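You operate a simulated robot arm through the tools that you are given. There is no shell and no other tool.

The job below is to be done with a simulated robot arm. You get a single attempt, and the scene is never put back.

Task
Clamp ball valve 26 in the test rig, pump it to 4 bar, then bleed it off.
Fine: shut the bleed lever to pump; leave the valve clamped and the bleed open at 0.0.

The check looks at the end state, three seconds after you hand in, the way a careful person would. Anything else that was tipped, shoved, dropped, spilled or broken makes it a failure.

Robot
A 6-joint arm with a fingered hand, fixed in place. Base frame: the origin is at the foot of the arm, x ahead of it, y to its left, z up; the work surface is at about z = 78. Units: cm, degrees, N and s.
With the tool pointing down near the work surface it reaches from about 34 to 82 cm from the base axis. Its first joint turns from -166.0 to 166.0 degrees. Payload 4 kg.
The tool frame sits at the grasp point between the pads (the TCP): z along the fingers, y along the line on which they close. The tips reach 2.6 cm beyond it. Largest opening 13.2 cm; the body of the gripper starts 7.3 cm behind the TCP. The gripper is a hand of 5 fingers: y runs from the thumb to the fingers, the wrist lies at [0, 0, -23.9] in the tool frame, and closing takes about 1.5 s.
Orientation is that of the tool frame in the base frame, as a unit quaternion [x, y, z, w]. With the fingers straight down and closing along the base's y, the tool's x points along the base's -x, its y along +y and its z along -z.

Tools
- The arm moves only by the tool play_rows. Its arguments are lists of equal length, an entry for each row: "offset": the shift along the tool's x, y, z in cm, a list of three; "turn": the turn, a rotation vector about the tool's x, y, z in rad, a list of three. In form: {"offset": [[dx, dy, dz], ...], "turn": [[ax, ay, az], ...]}. A call has 1 to 20 rows; each row shifts and turns the commanded pose from where the row before left it, along the tool's axes as they then stand. "jaw" is the closure, from 0 (fully open) to 1 (shut), set as the call begins (left out, the last holds). Rows are played at 5 a second. More than 5 cm and 8.6 degrees between two rows, or a gripper value outside its range, and nothing of the call is played. Where a pose cannot be reached the arm comes as near as it can. A force on the tool above 40 N (or 10 N above the force at the start of the call, whichever is more), or a blocked arm, ends the call early, and 0.2 s more pass. Each finger travels about 4.5 cm/s and halts on what it meets, pressing with about 25 N; the grip force reading is that of the motor and also rises with nothing between the fingers. The clock runs only during rows and for 0.2 s after the last one: add rows that do not move to give the fingers time. It gives the time, the measured TCP pose, the force on the tool (base axes), the opening and the grip force at its end, in the units of the frame above (readings bear some noise), with the torque about the TCP (base axes, N m) and any sound that the robot's microphone picked up, and new pictures: "pictures" is both (left out), scene, wrist or none.
- Cameras (640 x 400 px; columns grow to the right, rows downward): "scene" is fixed at [40.02, 64.91, 154.17]; the picture's right is [-0.81, 0.58, 0.00], its down [0.55, 0.77, -0.32] and it looks along [-0.18, -0.26, -0.95] (base axes); focal length 319 px, centre (320, 200). "wrist" rides on the gripper at [8.4, 0.2, -9.7] in the tool frame; the picture's right is [-0.02, 1.00, 0.00], its down [-0.75, -0.02, -0.66] and it looks along [-0.66, -0.01, 0.75] (tool axes); focal length 270 px, centre (320, 200).
- set_grasp(shape): the hand has 5 fingers and takes this shape, open, in about a second: jaw (thumb against the fingers, like two jaws); tri (thumb and two fingers); tip (a fingertip pinch); poke (one finger out to press); point (the index stretched); flat (the hand flat); cup (the hand cupped); fist (a fist). The gripper value then closes the fingers along that shape, each until it touches; the sizes above hold for jaw. It gives what a move gives, with no picture.
- measure_at(camera, pixels): for up to 12 pixels [column, row] of the newest picture of that camera ("zoom" is the newest enlarged one), the place [x, y, z] in the base frame of the surface seen there, good to about 0.2 cm. It takes no simulated time.
- enlarge(camera, box): a new picture of the part [left, top, right, bottom] of that camera's present view, enlarged. It takes no simulated time.
- finish_job(): hands the job in; it is judged then, once.

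Unless the task says otherwise, let go and move clear before handing in.

The tools are called after "Call:" by a JSON object that holds its "op" and its "data". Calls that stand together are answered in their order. play_rows: Moves the arm, as the interface text tells. Its arguments: {"type":"object","properties":{"offset":{"type":"array"},"turn":{"type":"array"},"jaw":{"type":"number"},"pictures":{"type":"string","enum":["both","scene","wrist","none"]}},"required":["offset","turn"]} The other tools are called the same way: set_grasp (shape) gives the hand a shape; measure_at (camera, pixels) gives the place of the surface under pixels of a picture; enlarge (camera, box) takes an enlarged picture of a part of a camera's view; finish_job () hands the job in.

At the start:

```text
time: 0.0
position: [20.99, 49.8, 112.71]
ee_rot: [0.0, 1.0, 0.0, 0.0]
contact_force: [-0.2, -0.6, 0.4]
moment: [-0.06, -0.01, 0.02]
gripper_width: 13.17
grasp_force: 0.1
shape: jaw
```

scene: 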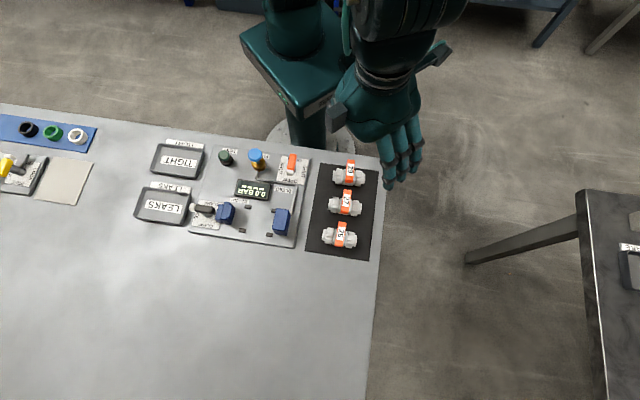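
wrist: 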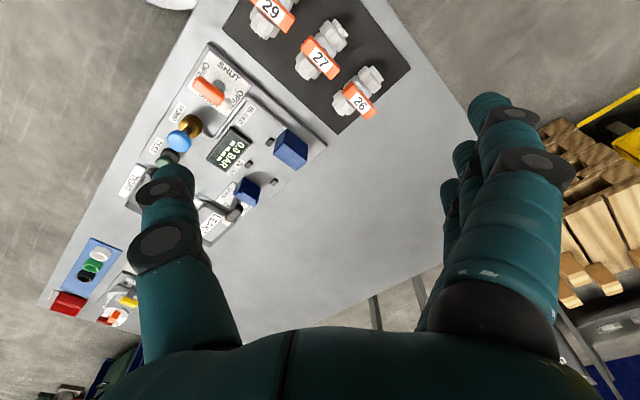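

The scene shows a rig around pixels (190-300, 150-245) and three valves on a black mat at (345,175), (345,205), (340,235). I'll enlarge these areas before moving.

Call:
{"op": "enlarge", "data": {"camera": "scene", "box": [180, 130, 390, 262]}}

Call:
{"op": "enlarge", "data": {"camera": "wrist", "box": [110, 0, 430, 260]}}

```text
3.03 times, centred on (285, 196) of scene
```

zoom: 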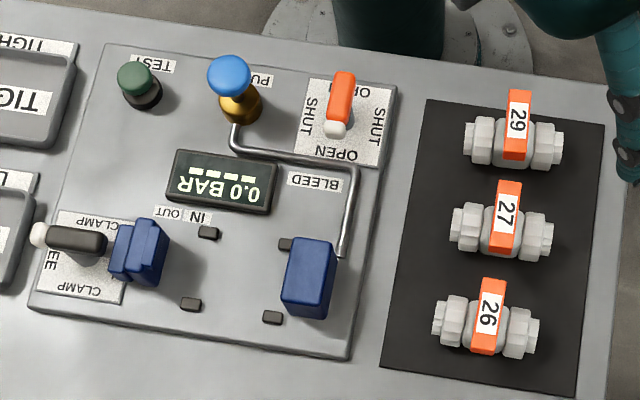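

```text
1.54 times, centred on (270, 130) of wrist
```

zoom: 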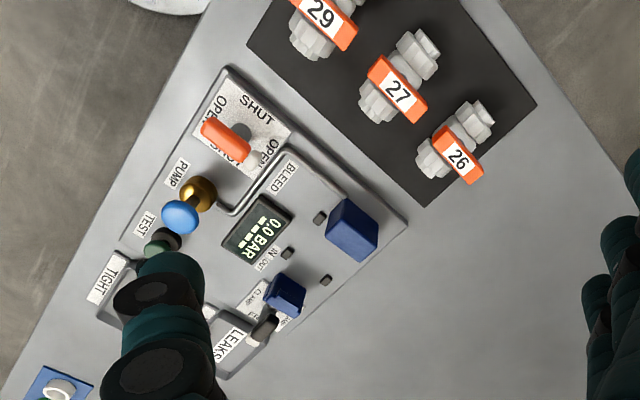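

The bleed lever lies along OPEN and the clamp lever points to FREE. Next I'll measure the key points in a fresh scene zoom.

Call:
{"op": "enlarge", "data": {"camera": "scene", "box": [180, 140, 310, 250]}}

Call:
{"op": "measure_at", "data": {"camera": "scene", "pixels": [[346, 176], [347, 204], [341, 235], [332, 235], [352, 239], [345, 223], [338, 246], [372, 240], [318, 250], [380, 300], [330, 200], [360, 205]]}}

```text
3.64 times, centred on (245, 195) of scene
```

zoom: 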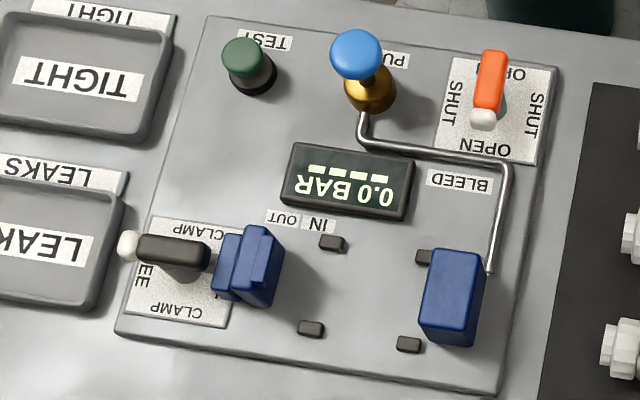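

```text
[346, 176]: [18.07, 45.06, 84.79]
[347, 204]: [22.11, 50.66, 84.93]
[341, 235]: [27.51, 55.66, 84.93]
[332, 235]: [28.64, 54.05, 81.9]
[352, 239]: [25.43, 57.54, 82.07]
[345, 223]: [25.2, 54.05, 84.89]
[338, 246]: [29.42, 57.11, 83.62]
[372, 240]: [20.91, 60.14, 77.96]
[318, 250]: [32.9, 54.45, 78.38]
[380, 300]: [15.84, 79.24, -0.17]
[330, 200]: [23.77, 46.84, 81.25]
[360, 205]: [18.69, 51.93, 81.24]
```

Call:
{"op": "measure_at", "data": {"camera": "zoom", "pixels": [[495, 60], [490, 95], [482, 118], [357, 52], [370, 95], [128, 245], [150, 247], [200, 255], [228, 265], [264, 262], [450, 265], [450, 320]]}}

Call:
{"op": "measure_at", "data": {"camera": "zoom", "pixels": [[332, 240], [311, 328], [408, 344], [424, 256], [340, 290], [120, 330], [500, 390], [555, 70], [208, 20], [350, 165], [502, 180], [365, 130]]}}

Call:
{"op": "measure_at", "data": {"camera": "zoom", "pixels": [[245, 232], [272, 232], [222, 290], [258, 300], [432, 250], [484, 255], [424, 325], [474, 345], [245, 55], [160, 250], [190, 250], [205, 265]]}}

```text
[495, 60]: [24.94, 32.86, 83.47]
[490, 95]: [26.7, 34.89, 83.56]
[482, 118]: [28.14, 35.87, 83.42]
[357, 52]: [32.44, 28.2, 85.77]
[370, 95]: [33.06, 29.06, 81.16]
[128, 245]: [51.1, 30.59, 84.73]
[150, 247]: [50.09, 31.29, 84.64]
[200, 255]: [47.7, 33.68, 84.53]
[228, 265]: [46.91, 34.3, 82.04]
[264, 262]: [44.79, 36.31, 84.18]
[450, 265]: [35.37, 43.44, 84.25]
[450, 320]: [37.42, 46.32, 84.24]
```

```text
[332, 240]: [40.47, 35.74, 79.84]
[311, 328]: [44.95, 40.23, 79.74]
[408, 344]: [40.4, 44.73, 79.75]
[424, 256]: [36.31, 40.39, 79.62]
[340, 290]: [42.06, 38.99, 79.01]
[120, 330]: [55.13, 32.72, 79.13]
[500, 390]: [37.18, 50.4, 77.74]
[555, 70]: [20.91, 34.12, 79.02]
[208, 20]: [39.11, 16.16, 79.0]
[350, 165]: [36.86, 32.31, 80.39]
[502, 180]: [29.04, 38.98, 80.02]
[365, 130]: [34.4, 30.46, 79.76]
```

```text
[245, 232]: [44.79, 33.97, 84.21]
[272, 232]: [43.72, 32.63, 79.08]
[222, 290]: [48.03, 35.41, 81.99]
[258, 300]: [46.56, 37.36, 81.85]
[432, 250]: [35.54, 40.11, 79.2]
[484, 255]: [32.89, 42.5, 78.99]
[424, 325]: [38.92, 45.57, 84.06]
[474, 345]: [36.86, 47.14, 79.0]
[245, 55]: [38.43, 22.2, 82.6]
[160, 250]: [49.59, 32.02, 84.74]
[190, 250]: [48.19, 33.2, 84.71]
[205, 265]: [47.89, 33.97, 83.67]
```

Rig axes are at about 45° to the base, with the cradle centre near (40.5, 40.3). I'll look closer at the levers, the labels and valve 26.

Call:
{"op": "enlarge", "data": {"camera": "scene", "box": [185, 190, 265, 240]}}

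Call:
{"op": "enlarge", "data": {"camera": "scene", "box": [310, 210, 374, 250]}}

Call:
{"op": "measure_at", "data": {"camera": "zoom", "pixels": [[135, 240], [165, 200], [215, 230], [285, 120], [270, 180], [245, 330], [375, 260], [430, 280], [480, 300], [440, 210], [450, 340], [150, 300]]}}

Call:
{"op": "enlarge", "data": {"camera": "scene", "box": [235, 140, 315, 190]}}

Call:
{"op": "measure_at", "data": {"camera": "zoom", "pixels": [[450, 90], [440, 180], [430, 220], [330, 70], [350, 90], [340, 260], [580, 290], [615, 130], [180, 60], [180, 140], [235, 105], [200, 200]]}}

```text
8.00 times, centred on (225, 215) of scene
```

zoom: 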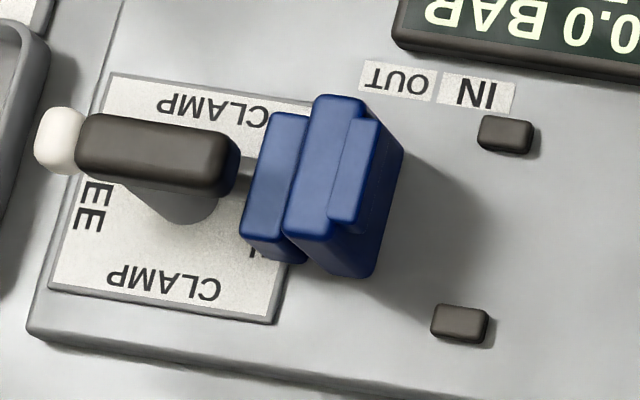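

```text
10.00 times, centred on (342, 230) of scene
```

zoom: 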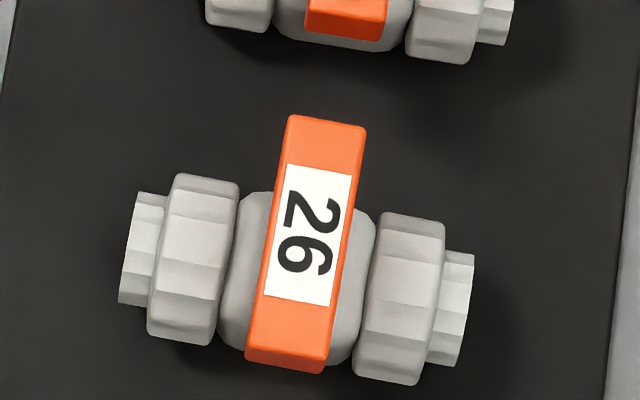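

```text
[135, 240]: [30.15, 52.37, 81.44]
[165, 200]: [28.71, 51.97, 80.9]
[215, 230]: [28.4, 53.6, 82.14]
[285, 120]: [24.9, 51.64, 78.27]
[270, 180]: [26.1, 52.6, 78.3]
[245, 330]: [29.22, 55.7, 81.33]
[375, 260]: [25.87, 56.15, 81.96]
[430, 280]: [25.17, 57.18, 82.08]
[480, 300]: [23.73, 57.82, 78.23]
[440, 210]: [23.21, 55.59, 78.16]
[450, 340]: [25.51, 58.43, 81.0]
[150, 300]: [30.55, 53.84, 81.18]
```

```text
8.00 times, centred on (275, 165) of scene
```

zoom: 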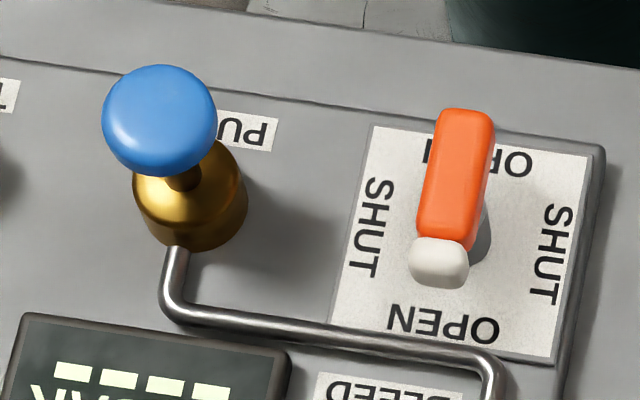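

```text
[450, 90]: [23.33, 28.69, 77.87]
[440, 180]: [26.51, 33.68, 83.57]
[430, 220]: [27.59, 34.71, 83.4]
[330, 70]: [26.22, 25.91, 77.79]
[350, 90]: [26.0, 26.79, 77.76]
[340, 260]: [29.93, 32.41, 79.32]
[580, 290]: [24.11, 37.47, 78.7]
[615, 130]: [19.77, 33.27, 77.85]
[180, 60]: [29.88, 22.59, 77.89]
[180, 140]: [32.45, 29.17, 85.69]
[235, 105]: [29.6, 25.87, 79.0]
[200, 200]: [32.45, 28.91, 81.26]
```

Valve 26's axis (about 134.5°) already matches the rig axis. Its handle lies across it, with its top at z≈84.9. I'll yaw by -45° so the hand closes along the valve axis on the sides of the handle, then move over it.

Call:
{"op": "play_rows", "data": {"offset": [[0, 0, 0], [0, 0, 0], [0, 0, 0], [0, 0, 0], [0, 0, 0], [0, 0, 0], [-1.65, -0.21, 3], [-1.65, -0.21, 3], [-1.65, -0.21, 3], [-1.65, -0.21, 3], [-1.65, -0.21, 3], [0, 0, 0], [0, 0, 0]], "turn": [[0, 0, -0.1309], [0, 0, -0.1309], [0, 0, -0.1309], [0, 0, -0.1309], [0, 0, -0.1309], [0, 0, -0.1309], [0, 0, 0], [0, 0, 0], [0, 0, 0], [0, 0, 0], [0, 0, 0], [0, 0, 0], [0, 0, 0]], "jaw": 0.4}}

```text
time: 2.8
position: [27.58, 54.84, 97.56]
ee_rot: [-0.382, 0.924, 0.0, 0.0]
contact_force: [0.5, 0.2, -0.2]
moment: [-0.01, -0.01, -0.03]
gripper_width: 7.96
grasp_force: 0.1
shape: jaw
```

scene: 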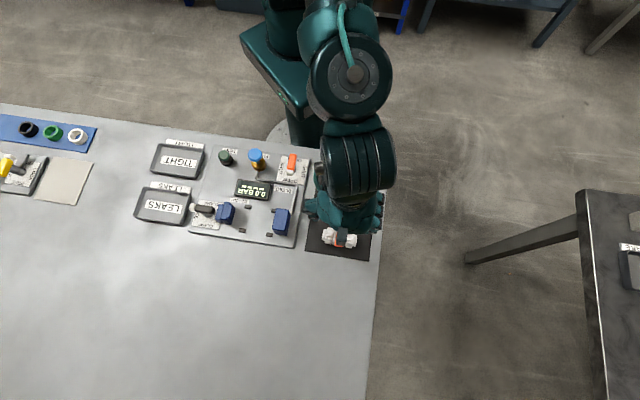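
wrist: 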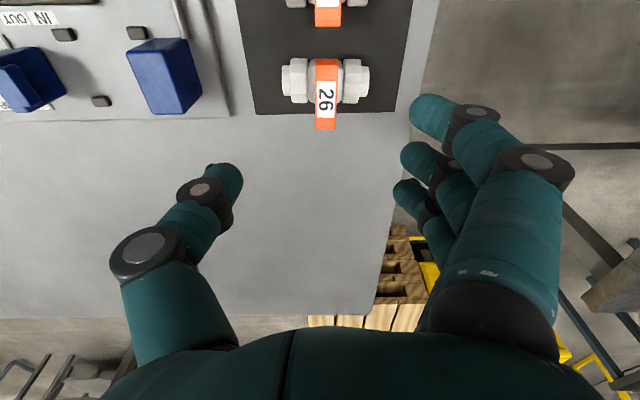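

The hand is above 26, which sits at wrist pixels (326, 90). I'll measure its position precisely from the wrist view, including the jaw faces.

Call:
{"op": "enlarge", "data": {"camera": "wrist", "box": [230, 0, 420, 140]}}

Call:
{"op": "measure_at", "data": {"camera": "wrist", "pixels": [[326, 62], [326, 117], [325, 127], [317, 80], [335, 80], [327, 90], [294, 82], [284, 80], [356, 82], [367, 82], [328, 18], [345, 80]]}}

Call:
{"op": "measure_at", "data": {"camera": "wrist", "pixels": [[130, 55], [155, 105], [175, 50], [195, 98], [15, 60], [40, 92], [50, 50], [63, 34], [137, 33], [101, 101], [63, 80], [100, 60]]}}

```text
2.86 times, centred on (325, 70) of wrist
```

zoom: 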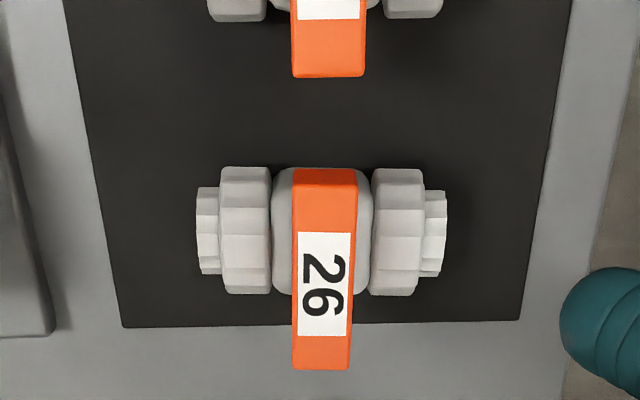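

```text
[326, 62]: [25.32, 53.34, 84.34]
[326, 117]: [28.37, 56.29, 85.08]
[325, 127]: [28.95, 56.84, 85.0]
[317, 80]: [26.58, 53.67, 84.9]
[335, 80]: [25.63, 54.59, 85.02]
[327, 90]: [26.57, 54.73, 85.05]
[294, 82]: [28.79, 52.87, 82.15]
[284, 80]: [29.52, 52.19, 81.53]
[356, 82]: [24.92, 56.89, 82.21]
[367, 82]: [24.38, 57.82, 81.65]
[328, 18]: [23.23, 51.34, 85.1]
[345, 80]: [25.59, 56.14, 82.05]
```

```text
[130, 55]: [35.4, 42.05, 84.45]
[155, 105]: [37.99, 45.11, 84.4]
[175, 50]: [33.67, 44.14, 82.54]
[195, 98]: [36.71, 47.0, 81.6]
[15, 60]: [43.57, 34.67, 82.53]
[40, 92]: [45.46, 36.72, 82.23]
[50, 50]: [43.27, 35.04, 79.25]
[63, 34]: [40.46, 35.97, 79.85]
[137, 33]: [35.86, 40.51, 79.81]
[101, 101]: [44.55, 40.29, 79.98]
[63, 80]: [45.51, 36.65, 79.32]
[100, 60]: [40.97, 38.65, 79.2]
```

Handle centre is about (27.2, 55.2), so I need roughly +0.5 cm along tool y. I'll narrow the opening to about 5.5 cm and come down to z≈87, then look.

Call:
{"op": "play_rows", "data": {"offset": [[0, 0.55, 0], [0, 0, 2.1], [0, 0, 2.1], [0, 0, 2.1], [0, 0, 2.1], [0, 0, 2.1], [0, 0, 0]], "turn": [[0, 0, 0], [0, 0, 0], [0, 0, 0], [0, 0, 0], [0, 0, 0], [0, 0, 0], [0, 0, 0]], "jaw": 0.58}}

```text
time: 4.4
position: [26.96, 55.14, 87.25]
ee_rot: [-0.382, 0.924, 0.0, 0.0]
contact_force: [0.6, 0.2, -0.4]
moment: [0.0, -0.01, -0.03]
gripper_width: 5.62
grasp_force: 0.0
shape: jaw
```

scene: 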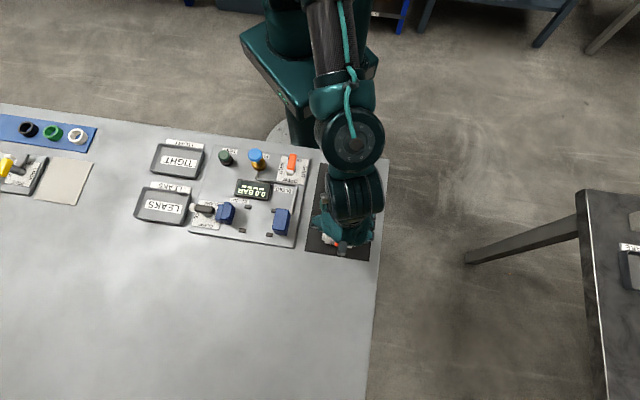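
wrist: 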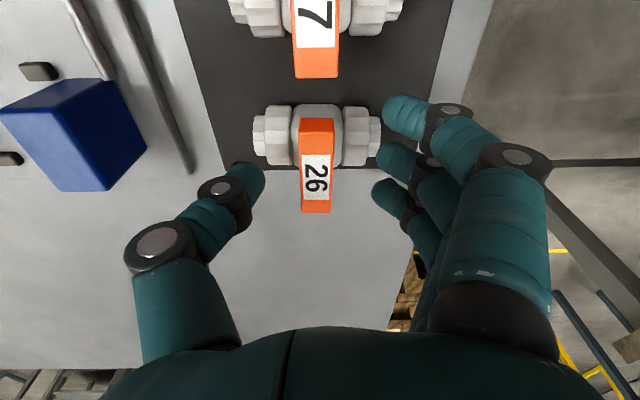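

Handle 26 is centred between thumb (250,175) and fingers (385-405,115-190). I'll lower another 1.7 cm and check.

Call:
{"op": "play_rows", "data": {"offset": [[0, 0, 0.9], [0, 0, 0.9], [0, 0, 0]], "turn": [[0, 0, 0], [0, 0, 0], [0, 0, 0]], "pictures": "wrist"}}

Call:
{"op": "measure_at", "data": {"camera": "wrist", "pixels": [[262, 175], [250, 180], [405, 105], [395, 115], [380, 155], [373, 190], [315, 150], [315, 220]]}}

```text
time: 5.2
position: [26.96, 55.13, 85.21]
ee_rot: [-0.382, 0.924, 0.0, 0.0]
contact_force: [-1.3, -0.5, 0.2]
moment: [0.02, 0.01, 0.01]
gripper_width: 5.63
grasp_force: 0.1
shape: jaw
```

wrist: 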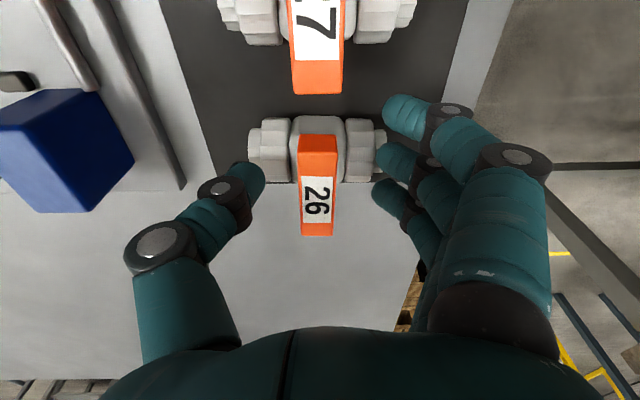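

```text
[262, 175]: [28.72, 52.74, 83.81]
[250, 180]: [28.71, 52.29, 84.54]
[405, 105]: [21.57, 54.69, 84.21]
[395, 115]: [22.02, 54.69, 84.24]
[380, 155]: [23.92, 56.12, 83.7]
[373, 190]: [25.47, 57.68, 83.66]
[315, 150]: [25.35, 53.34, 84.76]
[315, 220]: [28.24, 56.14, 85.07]
```

Index tip (v≈54.2) would come near valve 27's handle, so I'll shift the hand 1.1 cm outward along the handle. Then I'll close.

Call:
{"op": "play_rows", "data": {"offset": [[-0.6, 0, 0], [-0.6, 0, 0], [0, 0, 0]], "turn": [[0, 0, 0], [0, 0, 0], [0, 0, 0]], "pictures": "none"}}

Call:
{"op": "play_rows", "data": {"offset": [[0, 0, 0], [0, 0, 0], [0, 0, 0], [0, 0, 0], [0, 0, 0]], "turn": [[0, 0, 0], [0, 0, 0], [0, 0, 0], [0, 0, 0], [0, 0, 0]], "jaw": 0.78, "pictures": "wrist"}}

```text
time: 6.0
position: [27.98, 56.08, 85.38]
ee_rot: [-0.382, 0.924, 0.0, 0.0]
contact_force: [-0.4, -0.5, 0.4]
moment: [0.01, 0.01, 0.0]
gripper_width: 5.63
grasp_force: 0.1
shape: jaw
```

```text
time: 7.2
position: [27.89, 56.12, 85.33]
ee_rot: [-0.383, 0.924, 0.0, 0.001]
contact_force: [0.3, 0.8, -0.9]
moment: [-0.03, 0.01, -0.02]
gripper_width: 2.97
grasp_force: 0.2
shape: jaw
```

wrist: 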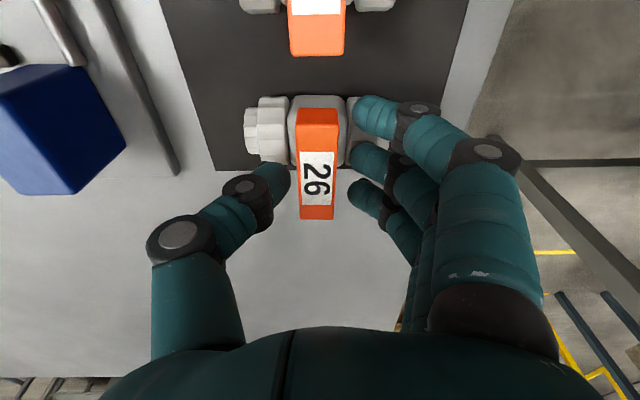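

Thumb and three fingers straddle the handle evenly (gaps at 285-298 and 340-355). I'll close fully and let it settle.

Call:
{"op": "play_rows", "data": {"offset": [[0, 0, 0], [0, 0, 0], [0, 0, 0], [0, 0, 0], [0, 0, 0], [0, 0, 0]], "turn": [[0, 0, 0], [0, 0, 0], [0, 0, 0], [0, 0, 0], [0, 0, 0], [0, 0, 0]], "jaw": 1.0, "pictures": "wrist"}}

```text
time: 8.6
position: [27.91, 56.18, 85.34]
ee_rot: [-0.382, 0.924, 0.001, 0.0]
contact_force: [0.7, 0.5, 0.3]
moment: [0.07, -0.02, -0.01]
gripper_width: 0.89
grasp_force: 25.3
shape: jaw
```

wrist: 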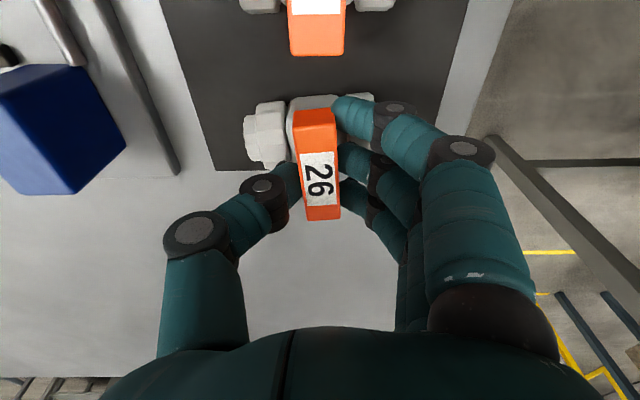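

The handle is gripped but seems turned slightly (top at 314, bottom at 324). I'll zoom in to see whether it was the whole valve or just the handle.

Call:
{"op": "enlarge", "data": {"camera": "wrist", "box": [220, 70, 420, 230]}}

Call:
{"op": "measure_at", "data": {"camera": "wrist", "pixels": [[250, 120], [268, 110], [270, 150], [313, 115], [322, 212], [255, 145]]}}

```text
2.50 times, centred on (320, 150) of wrist
```

zoom: 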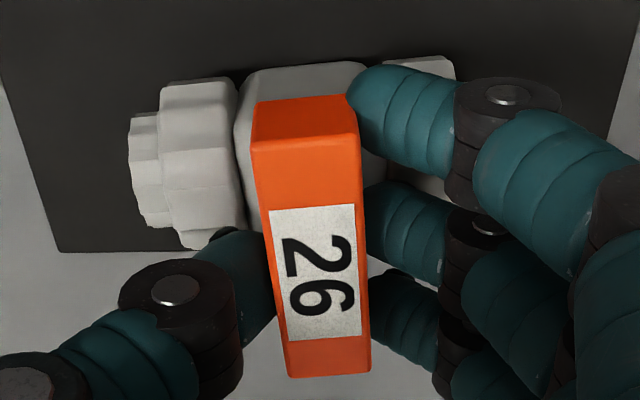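

```text
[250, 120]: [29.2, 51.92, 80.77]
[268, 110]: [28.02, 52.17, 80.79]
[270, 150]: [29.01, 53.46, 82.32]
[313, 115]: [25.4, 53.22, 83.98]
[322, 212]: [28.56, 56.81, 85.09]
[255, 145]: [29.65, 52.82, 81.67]
```

The whole valve turned a few degrees counter-clockwise in the grip, which I can correct with yaw later. Now lifting straight up.

Call:
{"op": "play_rows", "data": {"offset": [[0, 0, -0.7], [0, 0, -1.2], [0, 0, -2], [0, 0, -2.5], [0, 0, -2.5], [0, 0, 0]], "turn": [[0, 0, 0], [0, 0, 0], [0, 0, 0], [0, 0, 0], [0, 0, 0], [0, 0, 0]]}}

```text
time: 10.0
position: [27.94, 55.95, 94.43]
ee_rot: [-0.382, 0.924, -0.001, 0.0]
contact_force: [0.2, 0.3, -1.8]
moment: [-0.01, 0.0, -0.03]
gripper_width: 0.86
grasp_force: 25.2
shape: jaw
```

scene: 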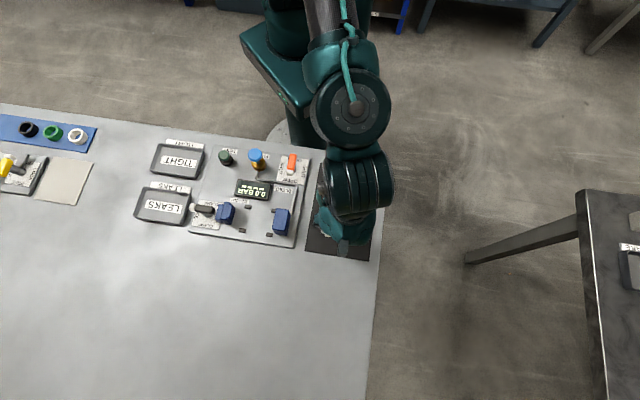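
wrist: 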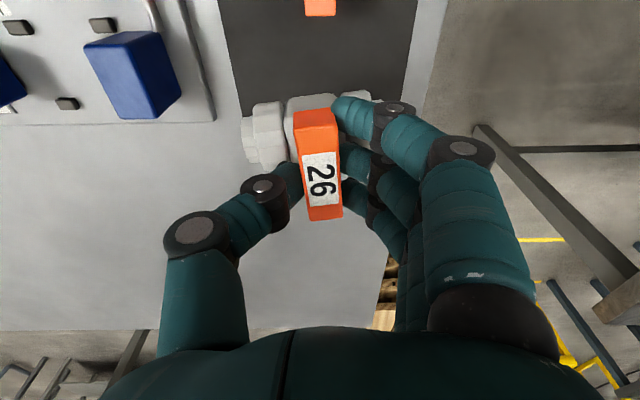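

The valve is held (force -1.8 N) and clear of the mat. I'll measure its pose in the hand and re-measure the rig from here.

Call:
{"op": "enlarge", "data": {"camera": "wrist", "box": [220, 70, 420, 230]}}

Call:
{"op": "measure_at", "data": {"camera": "zoom", "pixels": [[260, 125], [345, 120], [270, 200], [350, 200], [292, 365], [360, 360], [140, 130], [150, 215], [180, 95], [215, 230], [235, 110], [440, 70]]}}

Call:
{"op": "measure_at", "data": {"camera": "wrist", "pixels": [[95, 48], [125, 115], [143, 40], [172, 95], [110, 70], [5, 75], [18, 28], [102, 25], [67, 103], [50, 60], [15, 95], [130, 80]]}}

```text
2.50 times, centred on (320, 150) of wrist
```

zoom: 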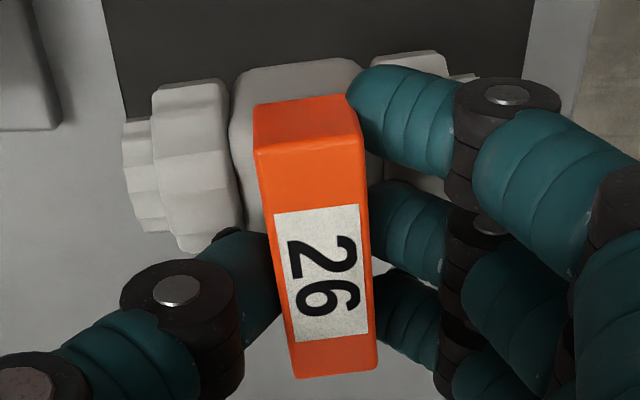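

```text
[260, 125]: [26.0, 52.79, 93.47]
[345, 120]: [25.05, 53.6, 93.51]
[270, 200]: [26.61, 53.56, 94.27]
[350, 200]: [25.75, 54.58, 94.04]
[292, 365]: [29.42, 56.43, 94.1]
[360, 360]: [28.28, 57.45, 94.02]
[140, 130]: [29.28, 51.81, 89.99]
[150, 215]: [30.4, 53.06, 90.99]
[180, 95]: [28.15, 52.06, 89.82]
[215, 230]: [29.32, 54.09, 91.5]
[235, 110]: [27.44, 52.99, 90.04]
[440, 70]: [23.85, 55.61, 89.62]
```

```text
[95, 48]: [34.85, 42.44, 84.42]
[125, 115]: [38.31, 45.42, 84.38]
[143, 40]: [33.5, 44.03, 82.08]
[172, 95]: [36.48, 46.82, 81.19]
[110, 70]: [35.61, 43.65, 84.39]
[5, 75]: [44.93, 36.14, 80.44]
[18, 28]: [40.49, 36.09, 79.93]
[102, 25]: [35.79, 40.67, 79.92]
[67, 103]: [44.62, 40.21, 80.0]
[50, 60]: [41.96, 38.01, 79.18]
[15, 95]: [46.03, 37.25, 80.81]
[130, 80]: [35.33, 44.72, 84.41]
```

The valve centre is about 1.1 cm toward the arm from the TCP and turned about 4°. I'll check finger clearance over the jaws by measuring finger link points.

Call:
{"op": "measure_at", "data": {"camera": "wrist", "pixels": [[385, 120], [400, 130], [420, 145], [440, 190], [455, 160], [262, 195], [235, 215], [190, 240], [365, 165], [365, 200], [390, 215], [405, 230]]}}

```text
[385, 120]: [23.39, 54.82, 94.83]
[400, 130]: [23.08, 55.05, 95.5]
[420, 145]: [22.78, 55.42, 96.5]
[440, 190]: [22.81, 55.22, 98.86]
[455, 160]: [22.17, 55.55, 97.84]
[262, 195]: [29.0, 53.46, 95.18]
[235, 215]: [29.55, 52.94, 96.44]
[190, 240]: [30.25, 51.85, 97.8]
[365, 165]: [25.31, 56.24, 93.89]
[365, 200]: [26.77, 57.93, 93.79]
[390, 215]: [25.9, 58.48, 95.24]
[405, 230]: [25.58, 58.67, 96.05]
```

Clearances look fine. I'll carry the valve 19.5 cm along the rig axis to above the cradle, raised 1 cm, then apply the yaw correction.

Call:
{"op": "play_rows", "data": {"offset": [[0, 0, -1.0], [0.18, -3.24, 0], [0.18, -3.24, 0], [0.19, -3.25, 0], [0.19, -3.25, 0], [0.19, -3.24, 0], [0.19, -3.24, 0], [0, 0, 0], [0, 0, 0]], "turn": [[0, 0, 0], [0, 0, 0], [0, 0, 0], [0, 0, 0], [0, 0, 0], [0, 0, 0], [0, 0, 0], [0, 0, 0.065], [0, 0, 0]]}}

```text
time: 12.0
position: [40.99, 41.59, 95.23]
ee_rot: [-0.352, 0.936, 0.0, -0.001]
contact_force: [-0.2, 0.3, -1.5]
moment: [-0.03, 0.01, -0.01]
gripper_width: 0.86
grasp_force: 25.5
shape: jaw
```

scene: 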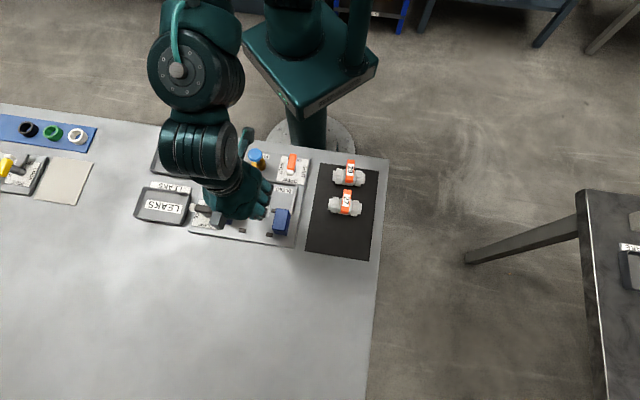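
wrist: 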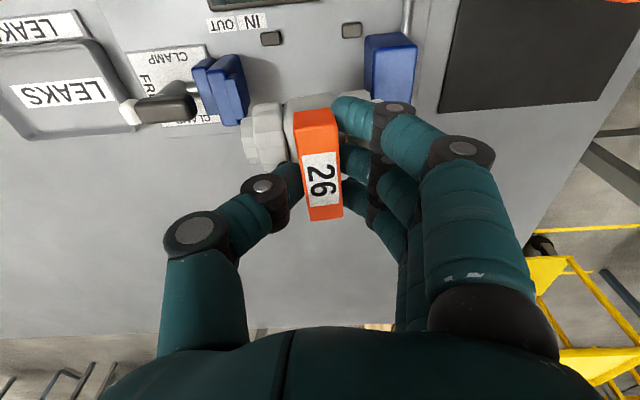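

The valve is over the cradle between the blue jaws (205,90) and (390,65). I'll verify alignment by measuring the pins, jaw faces and valve.

Call:
{"op": "measure_at", "data": {"camera": "wrist", "pixels": [[271, 38], [352, 30], [240, 62], [247, 112], [366, 42], [372, 90], [368, 60], [246, 90], [412, 45], [410, 90]]}}

Call:
{"op": "enlarge", "data": {"camera": "wrist", "box": [192, 70, 448, 230]}}

Call:
{"op": "measure_at", "data": {"camera": "zoom", "pixels": [[275, 170], [355, 165], [282, 260], [362, 255], [295, 370], [370, 362], [128, 130], [140, 215], [160, 100], [185, 240], [130, 170], [465, 85]]}}

```text
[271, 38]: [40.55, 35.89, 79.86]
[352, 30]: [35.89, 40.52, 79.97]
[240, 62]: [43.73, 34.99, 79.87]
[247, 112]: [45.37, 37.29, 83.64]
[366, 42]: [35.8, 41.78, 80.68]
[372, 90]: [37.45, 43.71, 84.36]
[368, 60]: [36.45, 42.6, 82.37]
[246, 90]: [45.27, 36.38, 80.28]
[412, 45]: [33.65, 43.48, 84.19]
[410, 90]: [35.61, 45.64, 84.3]
```

```text
2.50 times, centred on (320, 150) of wrist
```

zoom: 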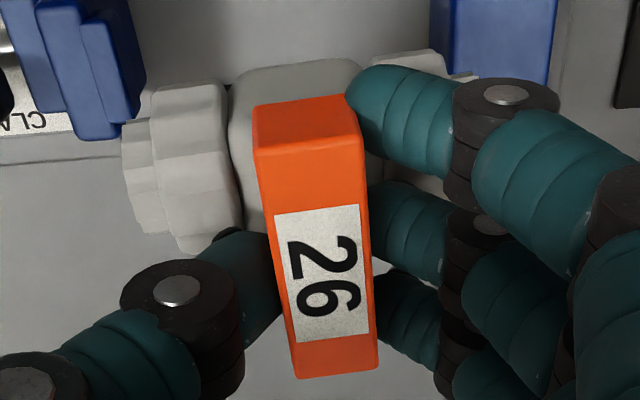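

```text
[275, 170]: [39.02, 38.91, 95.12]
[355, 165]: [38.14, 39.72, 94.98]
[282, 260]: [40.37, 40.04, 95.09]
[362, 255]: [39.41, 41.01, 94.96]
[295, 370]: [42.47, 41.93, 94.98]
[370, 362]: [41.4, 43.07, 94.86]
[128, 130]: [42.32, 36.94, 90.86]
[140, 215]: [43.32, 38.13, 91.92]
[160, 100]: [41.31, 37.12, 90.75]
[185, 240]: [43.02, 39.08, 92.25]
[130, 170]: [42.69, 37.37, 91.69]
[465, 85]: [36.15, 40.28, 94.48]
```

The fixed jaw face is at u≈4.35 and my valve's right end is about 4.3, so I'll shift -0.5 cm along the rig axis and take back 1° of yaw. Then I'll lower most of the way and look again.

Call:
{"op": "play_rows", "data": {"offset": [[0, -0.5, 0], [0, 0, 1.0], [0, 0, 1.0], [0, 0, 1.0], [0, 0, 0]], "turn": [[0, 0, -0.022], [0, 0, 0], [0, 0, 0], [0, 0, 0], [0, 0, 0]]}}

Call:
{"op": "enlarge", "data": {"camera": "wrist", "box": [192, 20, 448, 180]}}

Call:
{"op": "enlarge", "data": {"camera": "scene", "box": [170, 140, 310, 250]}}

```text
time: 13.2
position: [41.4, 41.24, 92.21]
ee_rot: [-0.362, 0.932, 0.0, 0.0]
contact_force: [-0.2, -0.3, -1.2]
moment: [0.0, 0.03, -0.01]
gripper_width: 0.89
grasp_force: 25.0
shape: jaw
```

scene: 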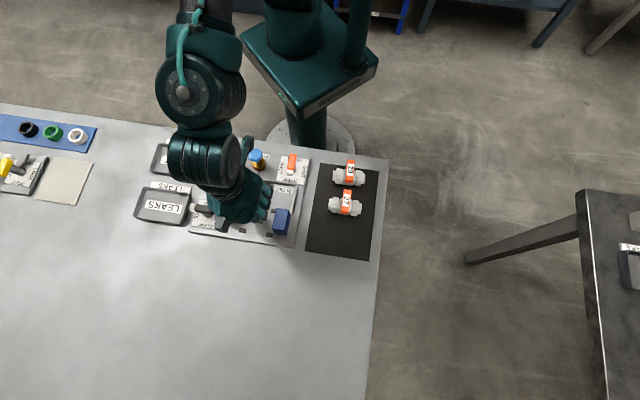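
wrist: 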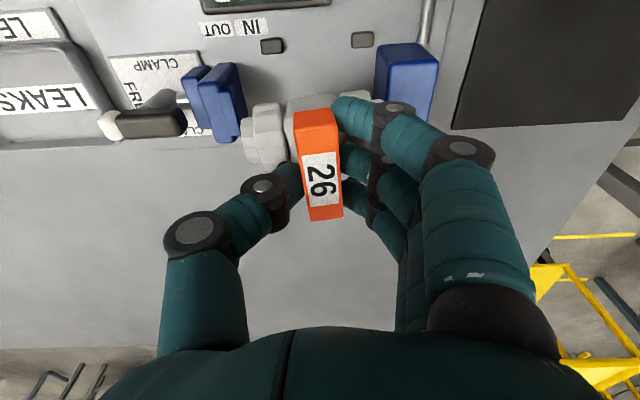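

```text
2.50 times, centred on (320, 100) of wrist
```

zoom: 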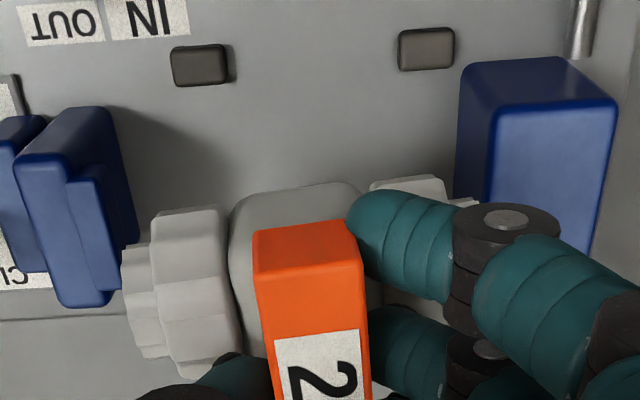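

```text
3.64 times, centred on (240, 195) of scene
```

zoom: 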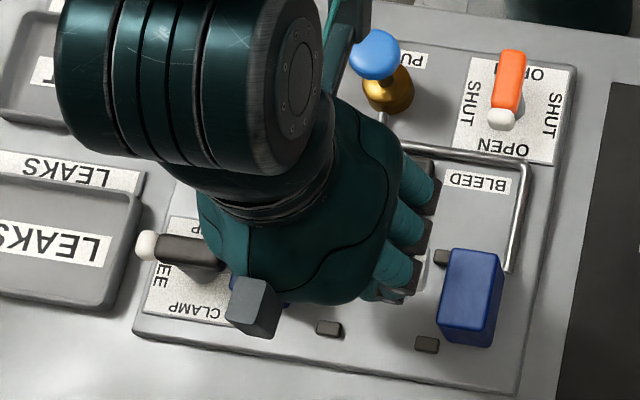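

A grey block on the hand at zoom (250,305) hangs over the moving jaw, so I'll check its height before descending.

Call:
{"op": "measure_at", "data": {"camera": "zoom", "pixels": [[255, 295], [240, 325], [265, 330], [280, 290], [340, 70], [300, 290], [420, 185], [395, 290], [415, 260], [375, 55], [390, 180], [400, 240]]}}

Call:
{"op": "measure_at", "data": {"camera": "wrist", "pixels": [[245, 130], [250, 155], [238, 100], [240, 125], [228, 100], [380, 50], [381, 80], [272, 46], [362, 40], [300, 130], [338, 125], [325, 205]]}}

```text
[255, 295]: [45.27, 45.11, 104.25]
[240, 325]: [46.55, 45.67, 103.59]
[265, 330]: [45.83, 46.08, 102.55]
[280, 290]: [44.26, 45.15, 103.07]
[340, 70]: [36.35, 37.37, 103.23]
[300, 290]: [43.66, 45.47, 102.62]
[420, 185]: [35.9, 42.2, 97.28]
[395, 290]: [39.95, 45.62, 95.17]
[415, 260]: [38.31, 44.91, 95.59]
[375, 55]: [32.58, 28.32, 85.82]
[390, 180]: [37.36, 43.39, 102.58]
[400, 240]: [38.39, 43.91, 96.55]
```

```text
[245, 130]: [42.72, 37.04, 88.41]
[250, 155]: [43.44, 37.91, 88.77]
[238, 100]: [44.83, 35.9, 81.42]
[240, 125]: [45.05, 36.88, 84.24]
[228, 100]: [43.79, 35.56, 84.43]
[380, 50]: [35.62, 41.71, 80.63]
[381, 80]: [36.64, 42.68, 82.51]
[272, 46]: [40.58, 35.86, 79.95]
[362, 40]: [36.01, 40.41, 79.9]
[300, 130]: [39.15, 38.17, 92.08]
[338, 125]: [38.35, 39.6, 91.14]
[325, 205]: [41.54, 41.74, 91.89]
```

The block is well above at z≈102, and the valve has about 0.4 cm clearance on the right and 1.6 cm on the left. I'll lower 5.5 cm with a tiny -0.15 cm shift, then check.

Call:
{"op": "play_rows", "data": {"offset": [[0, -0.15, 1.0], [0, 0, 1.2], [0, 0, 1.2], [0, 0, 1.0], [0, 0, 0.7], [0, 0, 0.4], [0, 0, 0]], "turn": [[0, 0, 0], [0, 0, 0], [0, 0, 0], [0, 0, 0], [0, 0, 0], [0, 0, 0], [0, 0, 0]], "pictures": "wrist"}}

Call:
{"op": "enlarge", "data": {"camera": "wrist", "box": [192, 70, 448, 230]}}

```text
time: 14.8
position: [41.39, 41.17, 86.63]
ee_rot: [-0.363, 0.932, 0.001, 0.0]
contact_force: [0.6, 0.1, -1.5]
moment: [-0.03, -0.01, 0.02]
gripper_width: 0.89
grasp_force: 25.2
shape: jaw
```

wrist: 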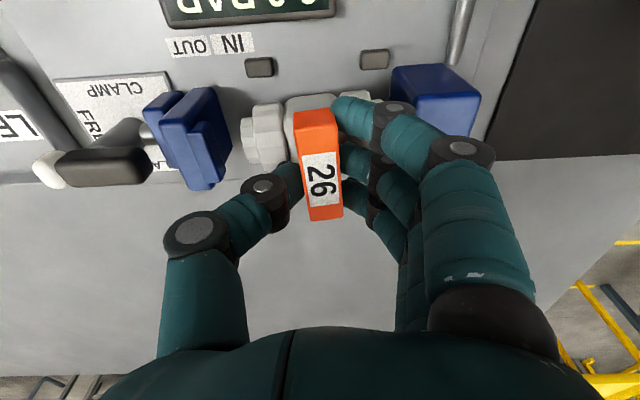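

```text
2.50 times, centred on (320, 150) of wrist
```

zoom: 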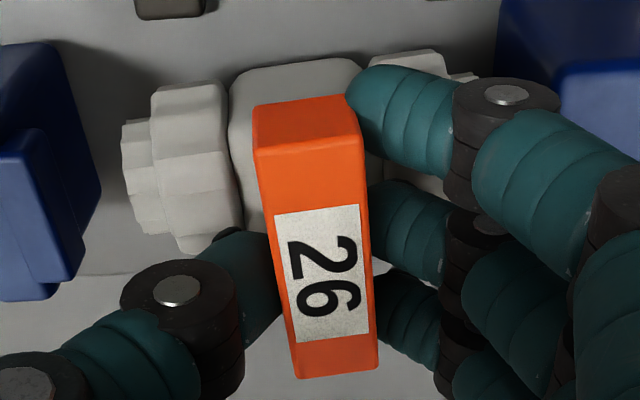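

The valve is between the jaws with clearance on both sides. I'll lower in small steps, watching for contact force.

Call:
{"op": "play_rows", "data": {"offset": [[0, 0, 0.2], [0, 0, 0.1], [0, 0, 0]], "turn": [[0, 0, 0], [0, 0, 0], [0, 0, 0]], "pictures": "none"}}

Call:
{"op": "play_rows", "data": {"offset": [[0, 0, 0.15], [0, 0, 0]], "turn": [[0, 0, 0], [0, 0, 0]], "pictures": "wrist"}}

```text
time: 15.6
position: [41.33, 41.14, 86.49]
ee_rot: [-0.363, 0.932, 0.0, 0.0]
contact_force: [-0.3, -0.2, -0.8]
moment: [-0.02, -0.02, 0.0]
gripper_width: 0.91
grasp_force: 25.2
shape: jaw
```

```text
time: 16.2
position: [41.52, 41.04, 86.24]
ee_rot: [-0.363, 0.932, -0.001, 0.001]
contact_force: [-0.3, -0.6, -1.0]
moment: [0.03, -0.01, 0.0]
gripper_width: 0.87
grasp_force: 25.0
shape: jaw
```

wrist: 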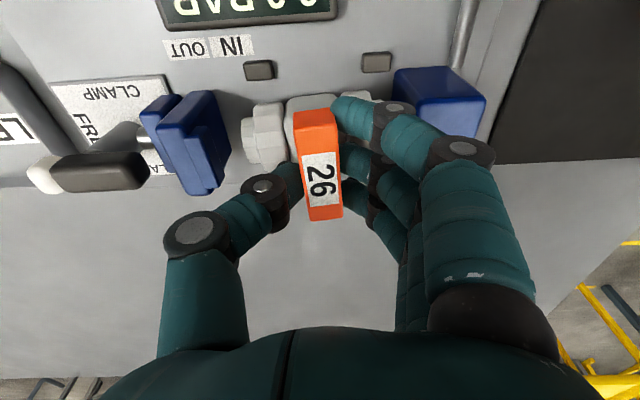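

Still no contact (force about -1 N is the weight). I'll continue in 0.15 cm steps.

Call:
{"op": "play_rows", "data": {"offset": [[0, 0, 0.15], [0, 0, 0]], "turn": [[0, 0, 0], [0, 0, 0]], "pictures": "none"}}

Call:
{"op": "play_rows", "data": {"offset": [[0, 0, 0.15], [0, 0, 0]], "turn": [[0, 0, 0], [0, 0, 0]], "pictures": "none"}}

```text
time: 16.8
position: [41.28, 41.09, 86.02]
ee_rot: [-0.362, 0.932, 0.0, 0.0]
contact_force: [-0.8, -1.1, 8.0]
moment: [0.03, 0.07, 0.04]
gripper_width: 0.86
grasp_force: 25.0
shape: jaw
```

```text
time: 17.4
position: [41.46, 40.98, 86.01]
ee_rot: [-0.362, 0.932, 0.001, 0.001]
contact_force: [1.4, -4.8, 22.5]
moment: [-0.05, 0.12, -0.03]
gripper_width: 0.97
grasp_force: 25.0
shape: jaw
```

The valve is seated (22 N). I'll ease up 0.2 cm, then open partly to about 4 cm.

Call:
{"op": "play_rows", "data": {"offset": [[0, 0, -0.2], [0, 0, 0]], "turn": [[0, 0, 0], [0, 0, 0]], "pictures": "none"}}

Call:
{"op": "play_rows", "data": {"offset": [[0, 0, 0], [0, 0, 0], [0, 0, 0], [0, 0, 0], [0, 0, 0]], "turn": [[0, 0, 0], [0, 0, 0], [0, 0, 0], [0, 0, 0], [0, 0, 0]], "jaw": 0.72, "pictures": "wrist"}}

```text
time: 18.0
position: [41.29, 41.08, 86.06]
ee_rot: [-0.363, 0.932, 0.0, 0.0]
contact_force: [2.6, -0.5, 7.8]
moment: [0.01, -0.03, -0.01]
gripper_width: 0.92
grasp_force: 25.2
shape: jaw
```

```text
time: 19.2
position: [41.27, 41.13, 86.0]
ee_rot: [-0.362, 0.932, 0.0, 0.0]
contact_force: [0.6, 0.5, 0.4]
moment: [-0.02, -0.02, 0.02]
gripper_width: 3.66
grasp_force: 0.1
shape: jaw
```

wrist: 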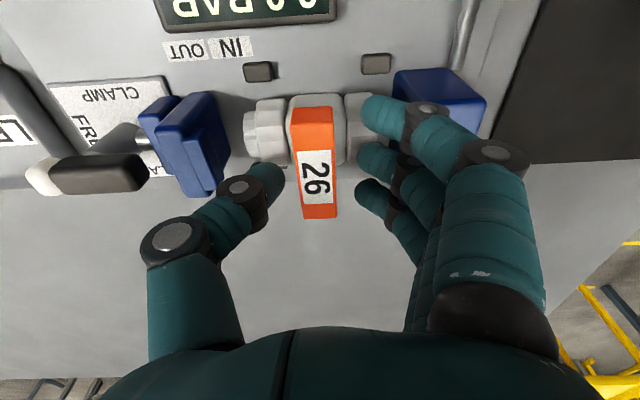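

Released cleanly, with gaps on both sides of the handle. I'll rise straight up 10 cm and look.

Call:
{"op": "play_rows", "data": {"offset": [[0, 0, -1], [0, 0, -1.5], [0, 0, -2.5], [0, 0, -2.5], [0, 0, -2.5], [0, 0, 0]], "turn": [[0, 0, 0], [0, 0, 0], [0, 0, 0], [0, 0, 0], [0, 0, 0], [0, 0, 0]]}}

Call:
{"op": "enlarge", "data": {"camera": "wrist", "box": [150, 0, 450, 190]}}

```text
time: 20.6
position: [41.19, 40.86, 96.34]
ee_rot: [-0.363, 0.932, 0.0, 0.0]
contact_force: [-0.5, -0.4, -0.3]
moment: [-0.03, 0.01, 0.02]
gripper_width: 3.63
grasp_force: 0.1
shape: jaw
```

scene: 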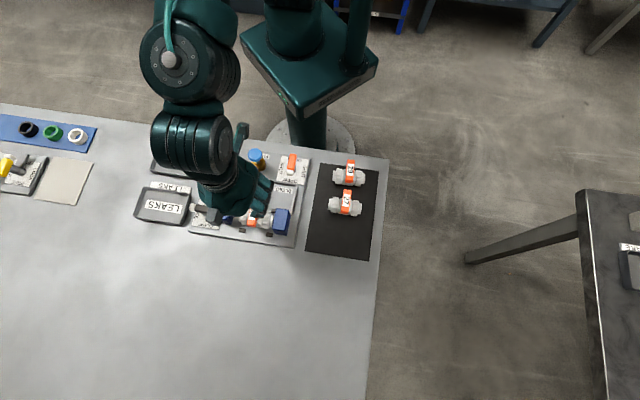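
wrist: 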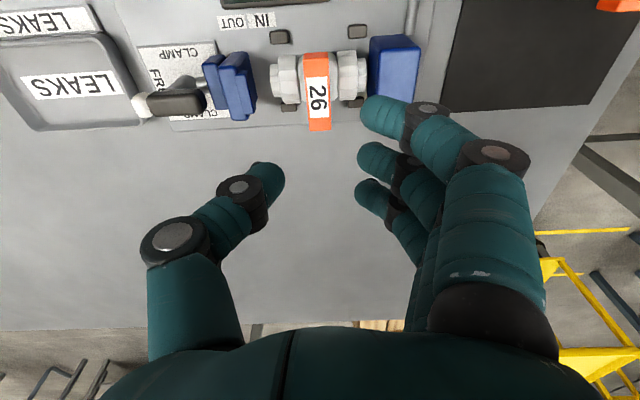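

```text
2.11 times, centred on (300, 95) of wrist
```

zoom: 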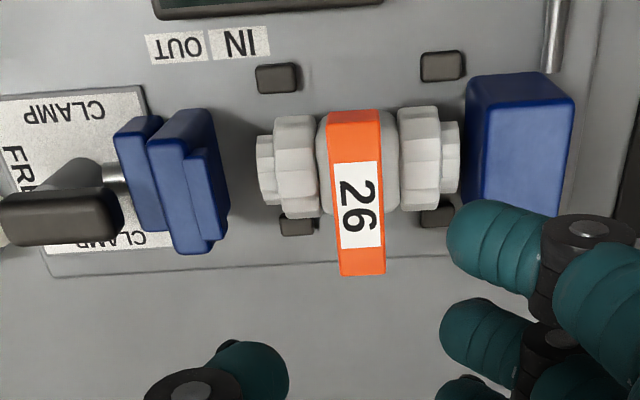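

The valve is seated squarely between the pins with its end near the fixed jaw. Next I'll measure the clamp lever in detail.

Call:
{"op": "enlarge", "data": {"camera": "wrist", "box": [110, 40, 270, 140]}}

Call:
{"op": "measure_at", "data": {"camera": "zoom", "pixels": [[120, 265], [150, 230], [150, 280], [260, 215], [270, 260], [380, 205], [385, 250], [265, 290], [330, 170], [120, 250], [400, 170], [230, 330]]}}

```text
4.00 times, centred on (190, 90) of wrist
```

zoom: 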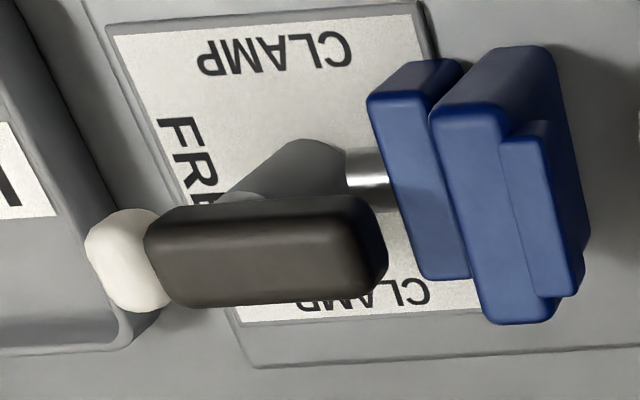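

```text
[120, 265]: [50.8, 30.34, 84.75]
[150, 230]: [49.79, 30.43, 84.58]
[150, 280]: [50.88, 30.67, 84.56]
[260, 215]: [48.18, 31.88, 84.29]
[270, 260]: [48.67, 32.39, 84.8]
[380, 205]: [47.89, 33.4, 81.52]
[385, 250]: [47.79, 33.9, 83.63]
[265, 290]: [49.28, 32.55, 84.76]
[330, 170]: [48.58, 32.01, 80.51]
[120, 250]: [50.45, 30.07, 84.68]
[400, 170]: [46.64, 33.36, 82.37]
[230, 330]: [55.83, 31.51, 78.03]
```

The lever pivots at about (48.8, 32.1) with a white tip near (51.2, 30.0), and fingers beside it would crowd the blue jaw. I'll use a single poking finger to push the tip round, so I'll set that shape and look at it.

Call:
{"op": "set_grasp", "data": {"shape": "poke"}}

Call:
{"op": "play_rows", "data": {"offset": [[0, 0, 0], [0, 0, 0], [0, 0, 0], [0, 0, 0], [0, 0, 0]], "turn": [[0, 0, 0], [0, 0, 0], [0, 0, 0], [0, 0, 0], [0, 0, 0]], "jaw": 1.0}}

```text
time: 21.5
position: [41.22, 41.0, 96.13]
ee_rot: [-0.363, 0.932, 0.0, 0.0]
contact_force: [-0.3, 0.8, 0.7]
moment: [0.0, -0.05, 0.0]
gripper_width: 0.02
grasp_force: 0.1
shape: poke
```

```text
time: 22.7
position: [41.35, 41.01, 96.13]
ee_rot: [-0.362, 0.932, 0.001, 0.0]
contact_force: [0.1, -0.3, 0.1]
moment: [-0.02, 0.02, -0.01]
gripper_width: 0.27
grasp_force: 0.1
shape: jaw
```

scene: 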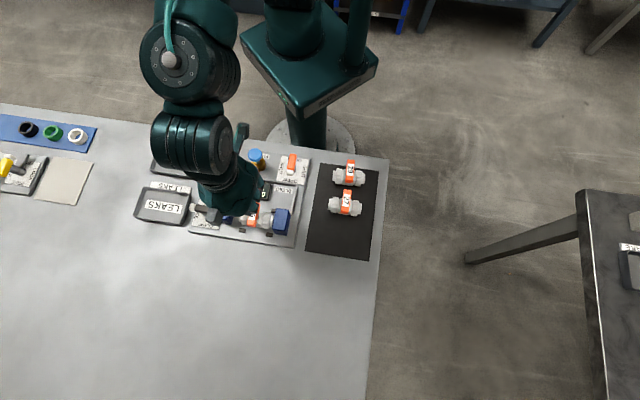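
wrist: 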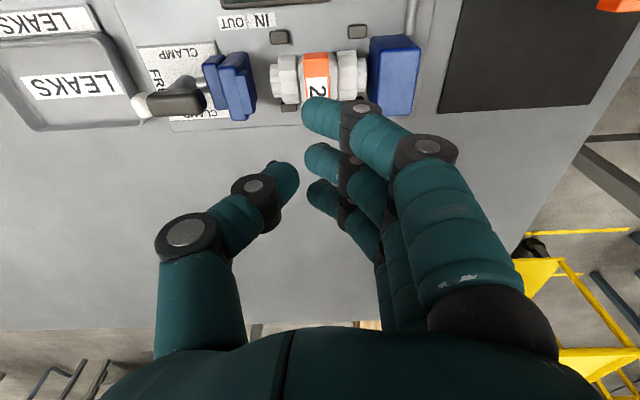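

Passing a jaw value put the hand back to the jaw shape. I'll set poke again and leave jaw out.

Call:
{"op": "set_grasp", "data": {"shape": "poke"}}

Call:
{"op": "play_rows", "data": {"offset": [[0, 0, 0], [0, 0, 0]], "turn": [[0, 0, 0], [0, 0, 0]]}}

```text
time: 23.6
position: [41.33, 40.99, 96.27]
ee_rot: [-0.362, 0.932, 0.0, -0.001]
contact_force: [0.6, 0.0, -0.1]
moment: [0.0, -0.01, -0.03]
gripper_width: 0.0
grasp_force: 0.0
shape: poke
```

```text
time: 24.2
position: [41.32, 40.9, 96.15]
ee_rot: [-0.362, 0.932, 0.0, 0.0]
contact_force: [-0.1, 1.0, -0.6]
moment: [0.01, -0.03, 0.01]
gripper_width: 0.0
grasp_force: 0.0
shape: poke
```

scene: 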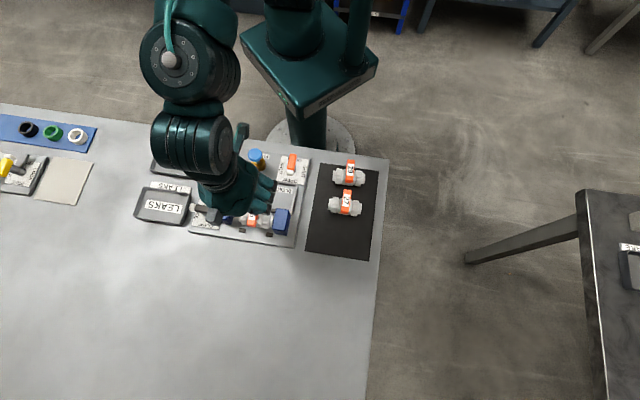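
wrist: 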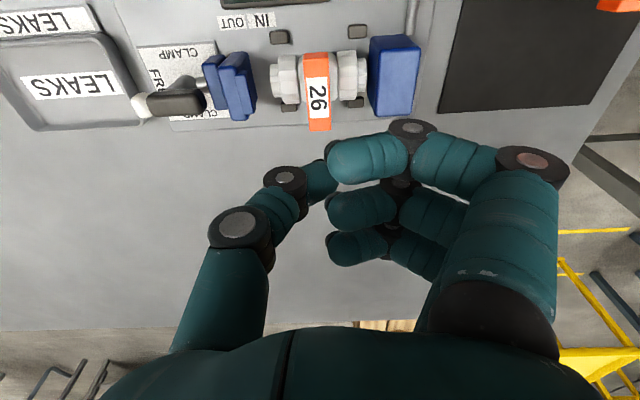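

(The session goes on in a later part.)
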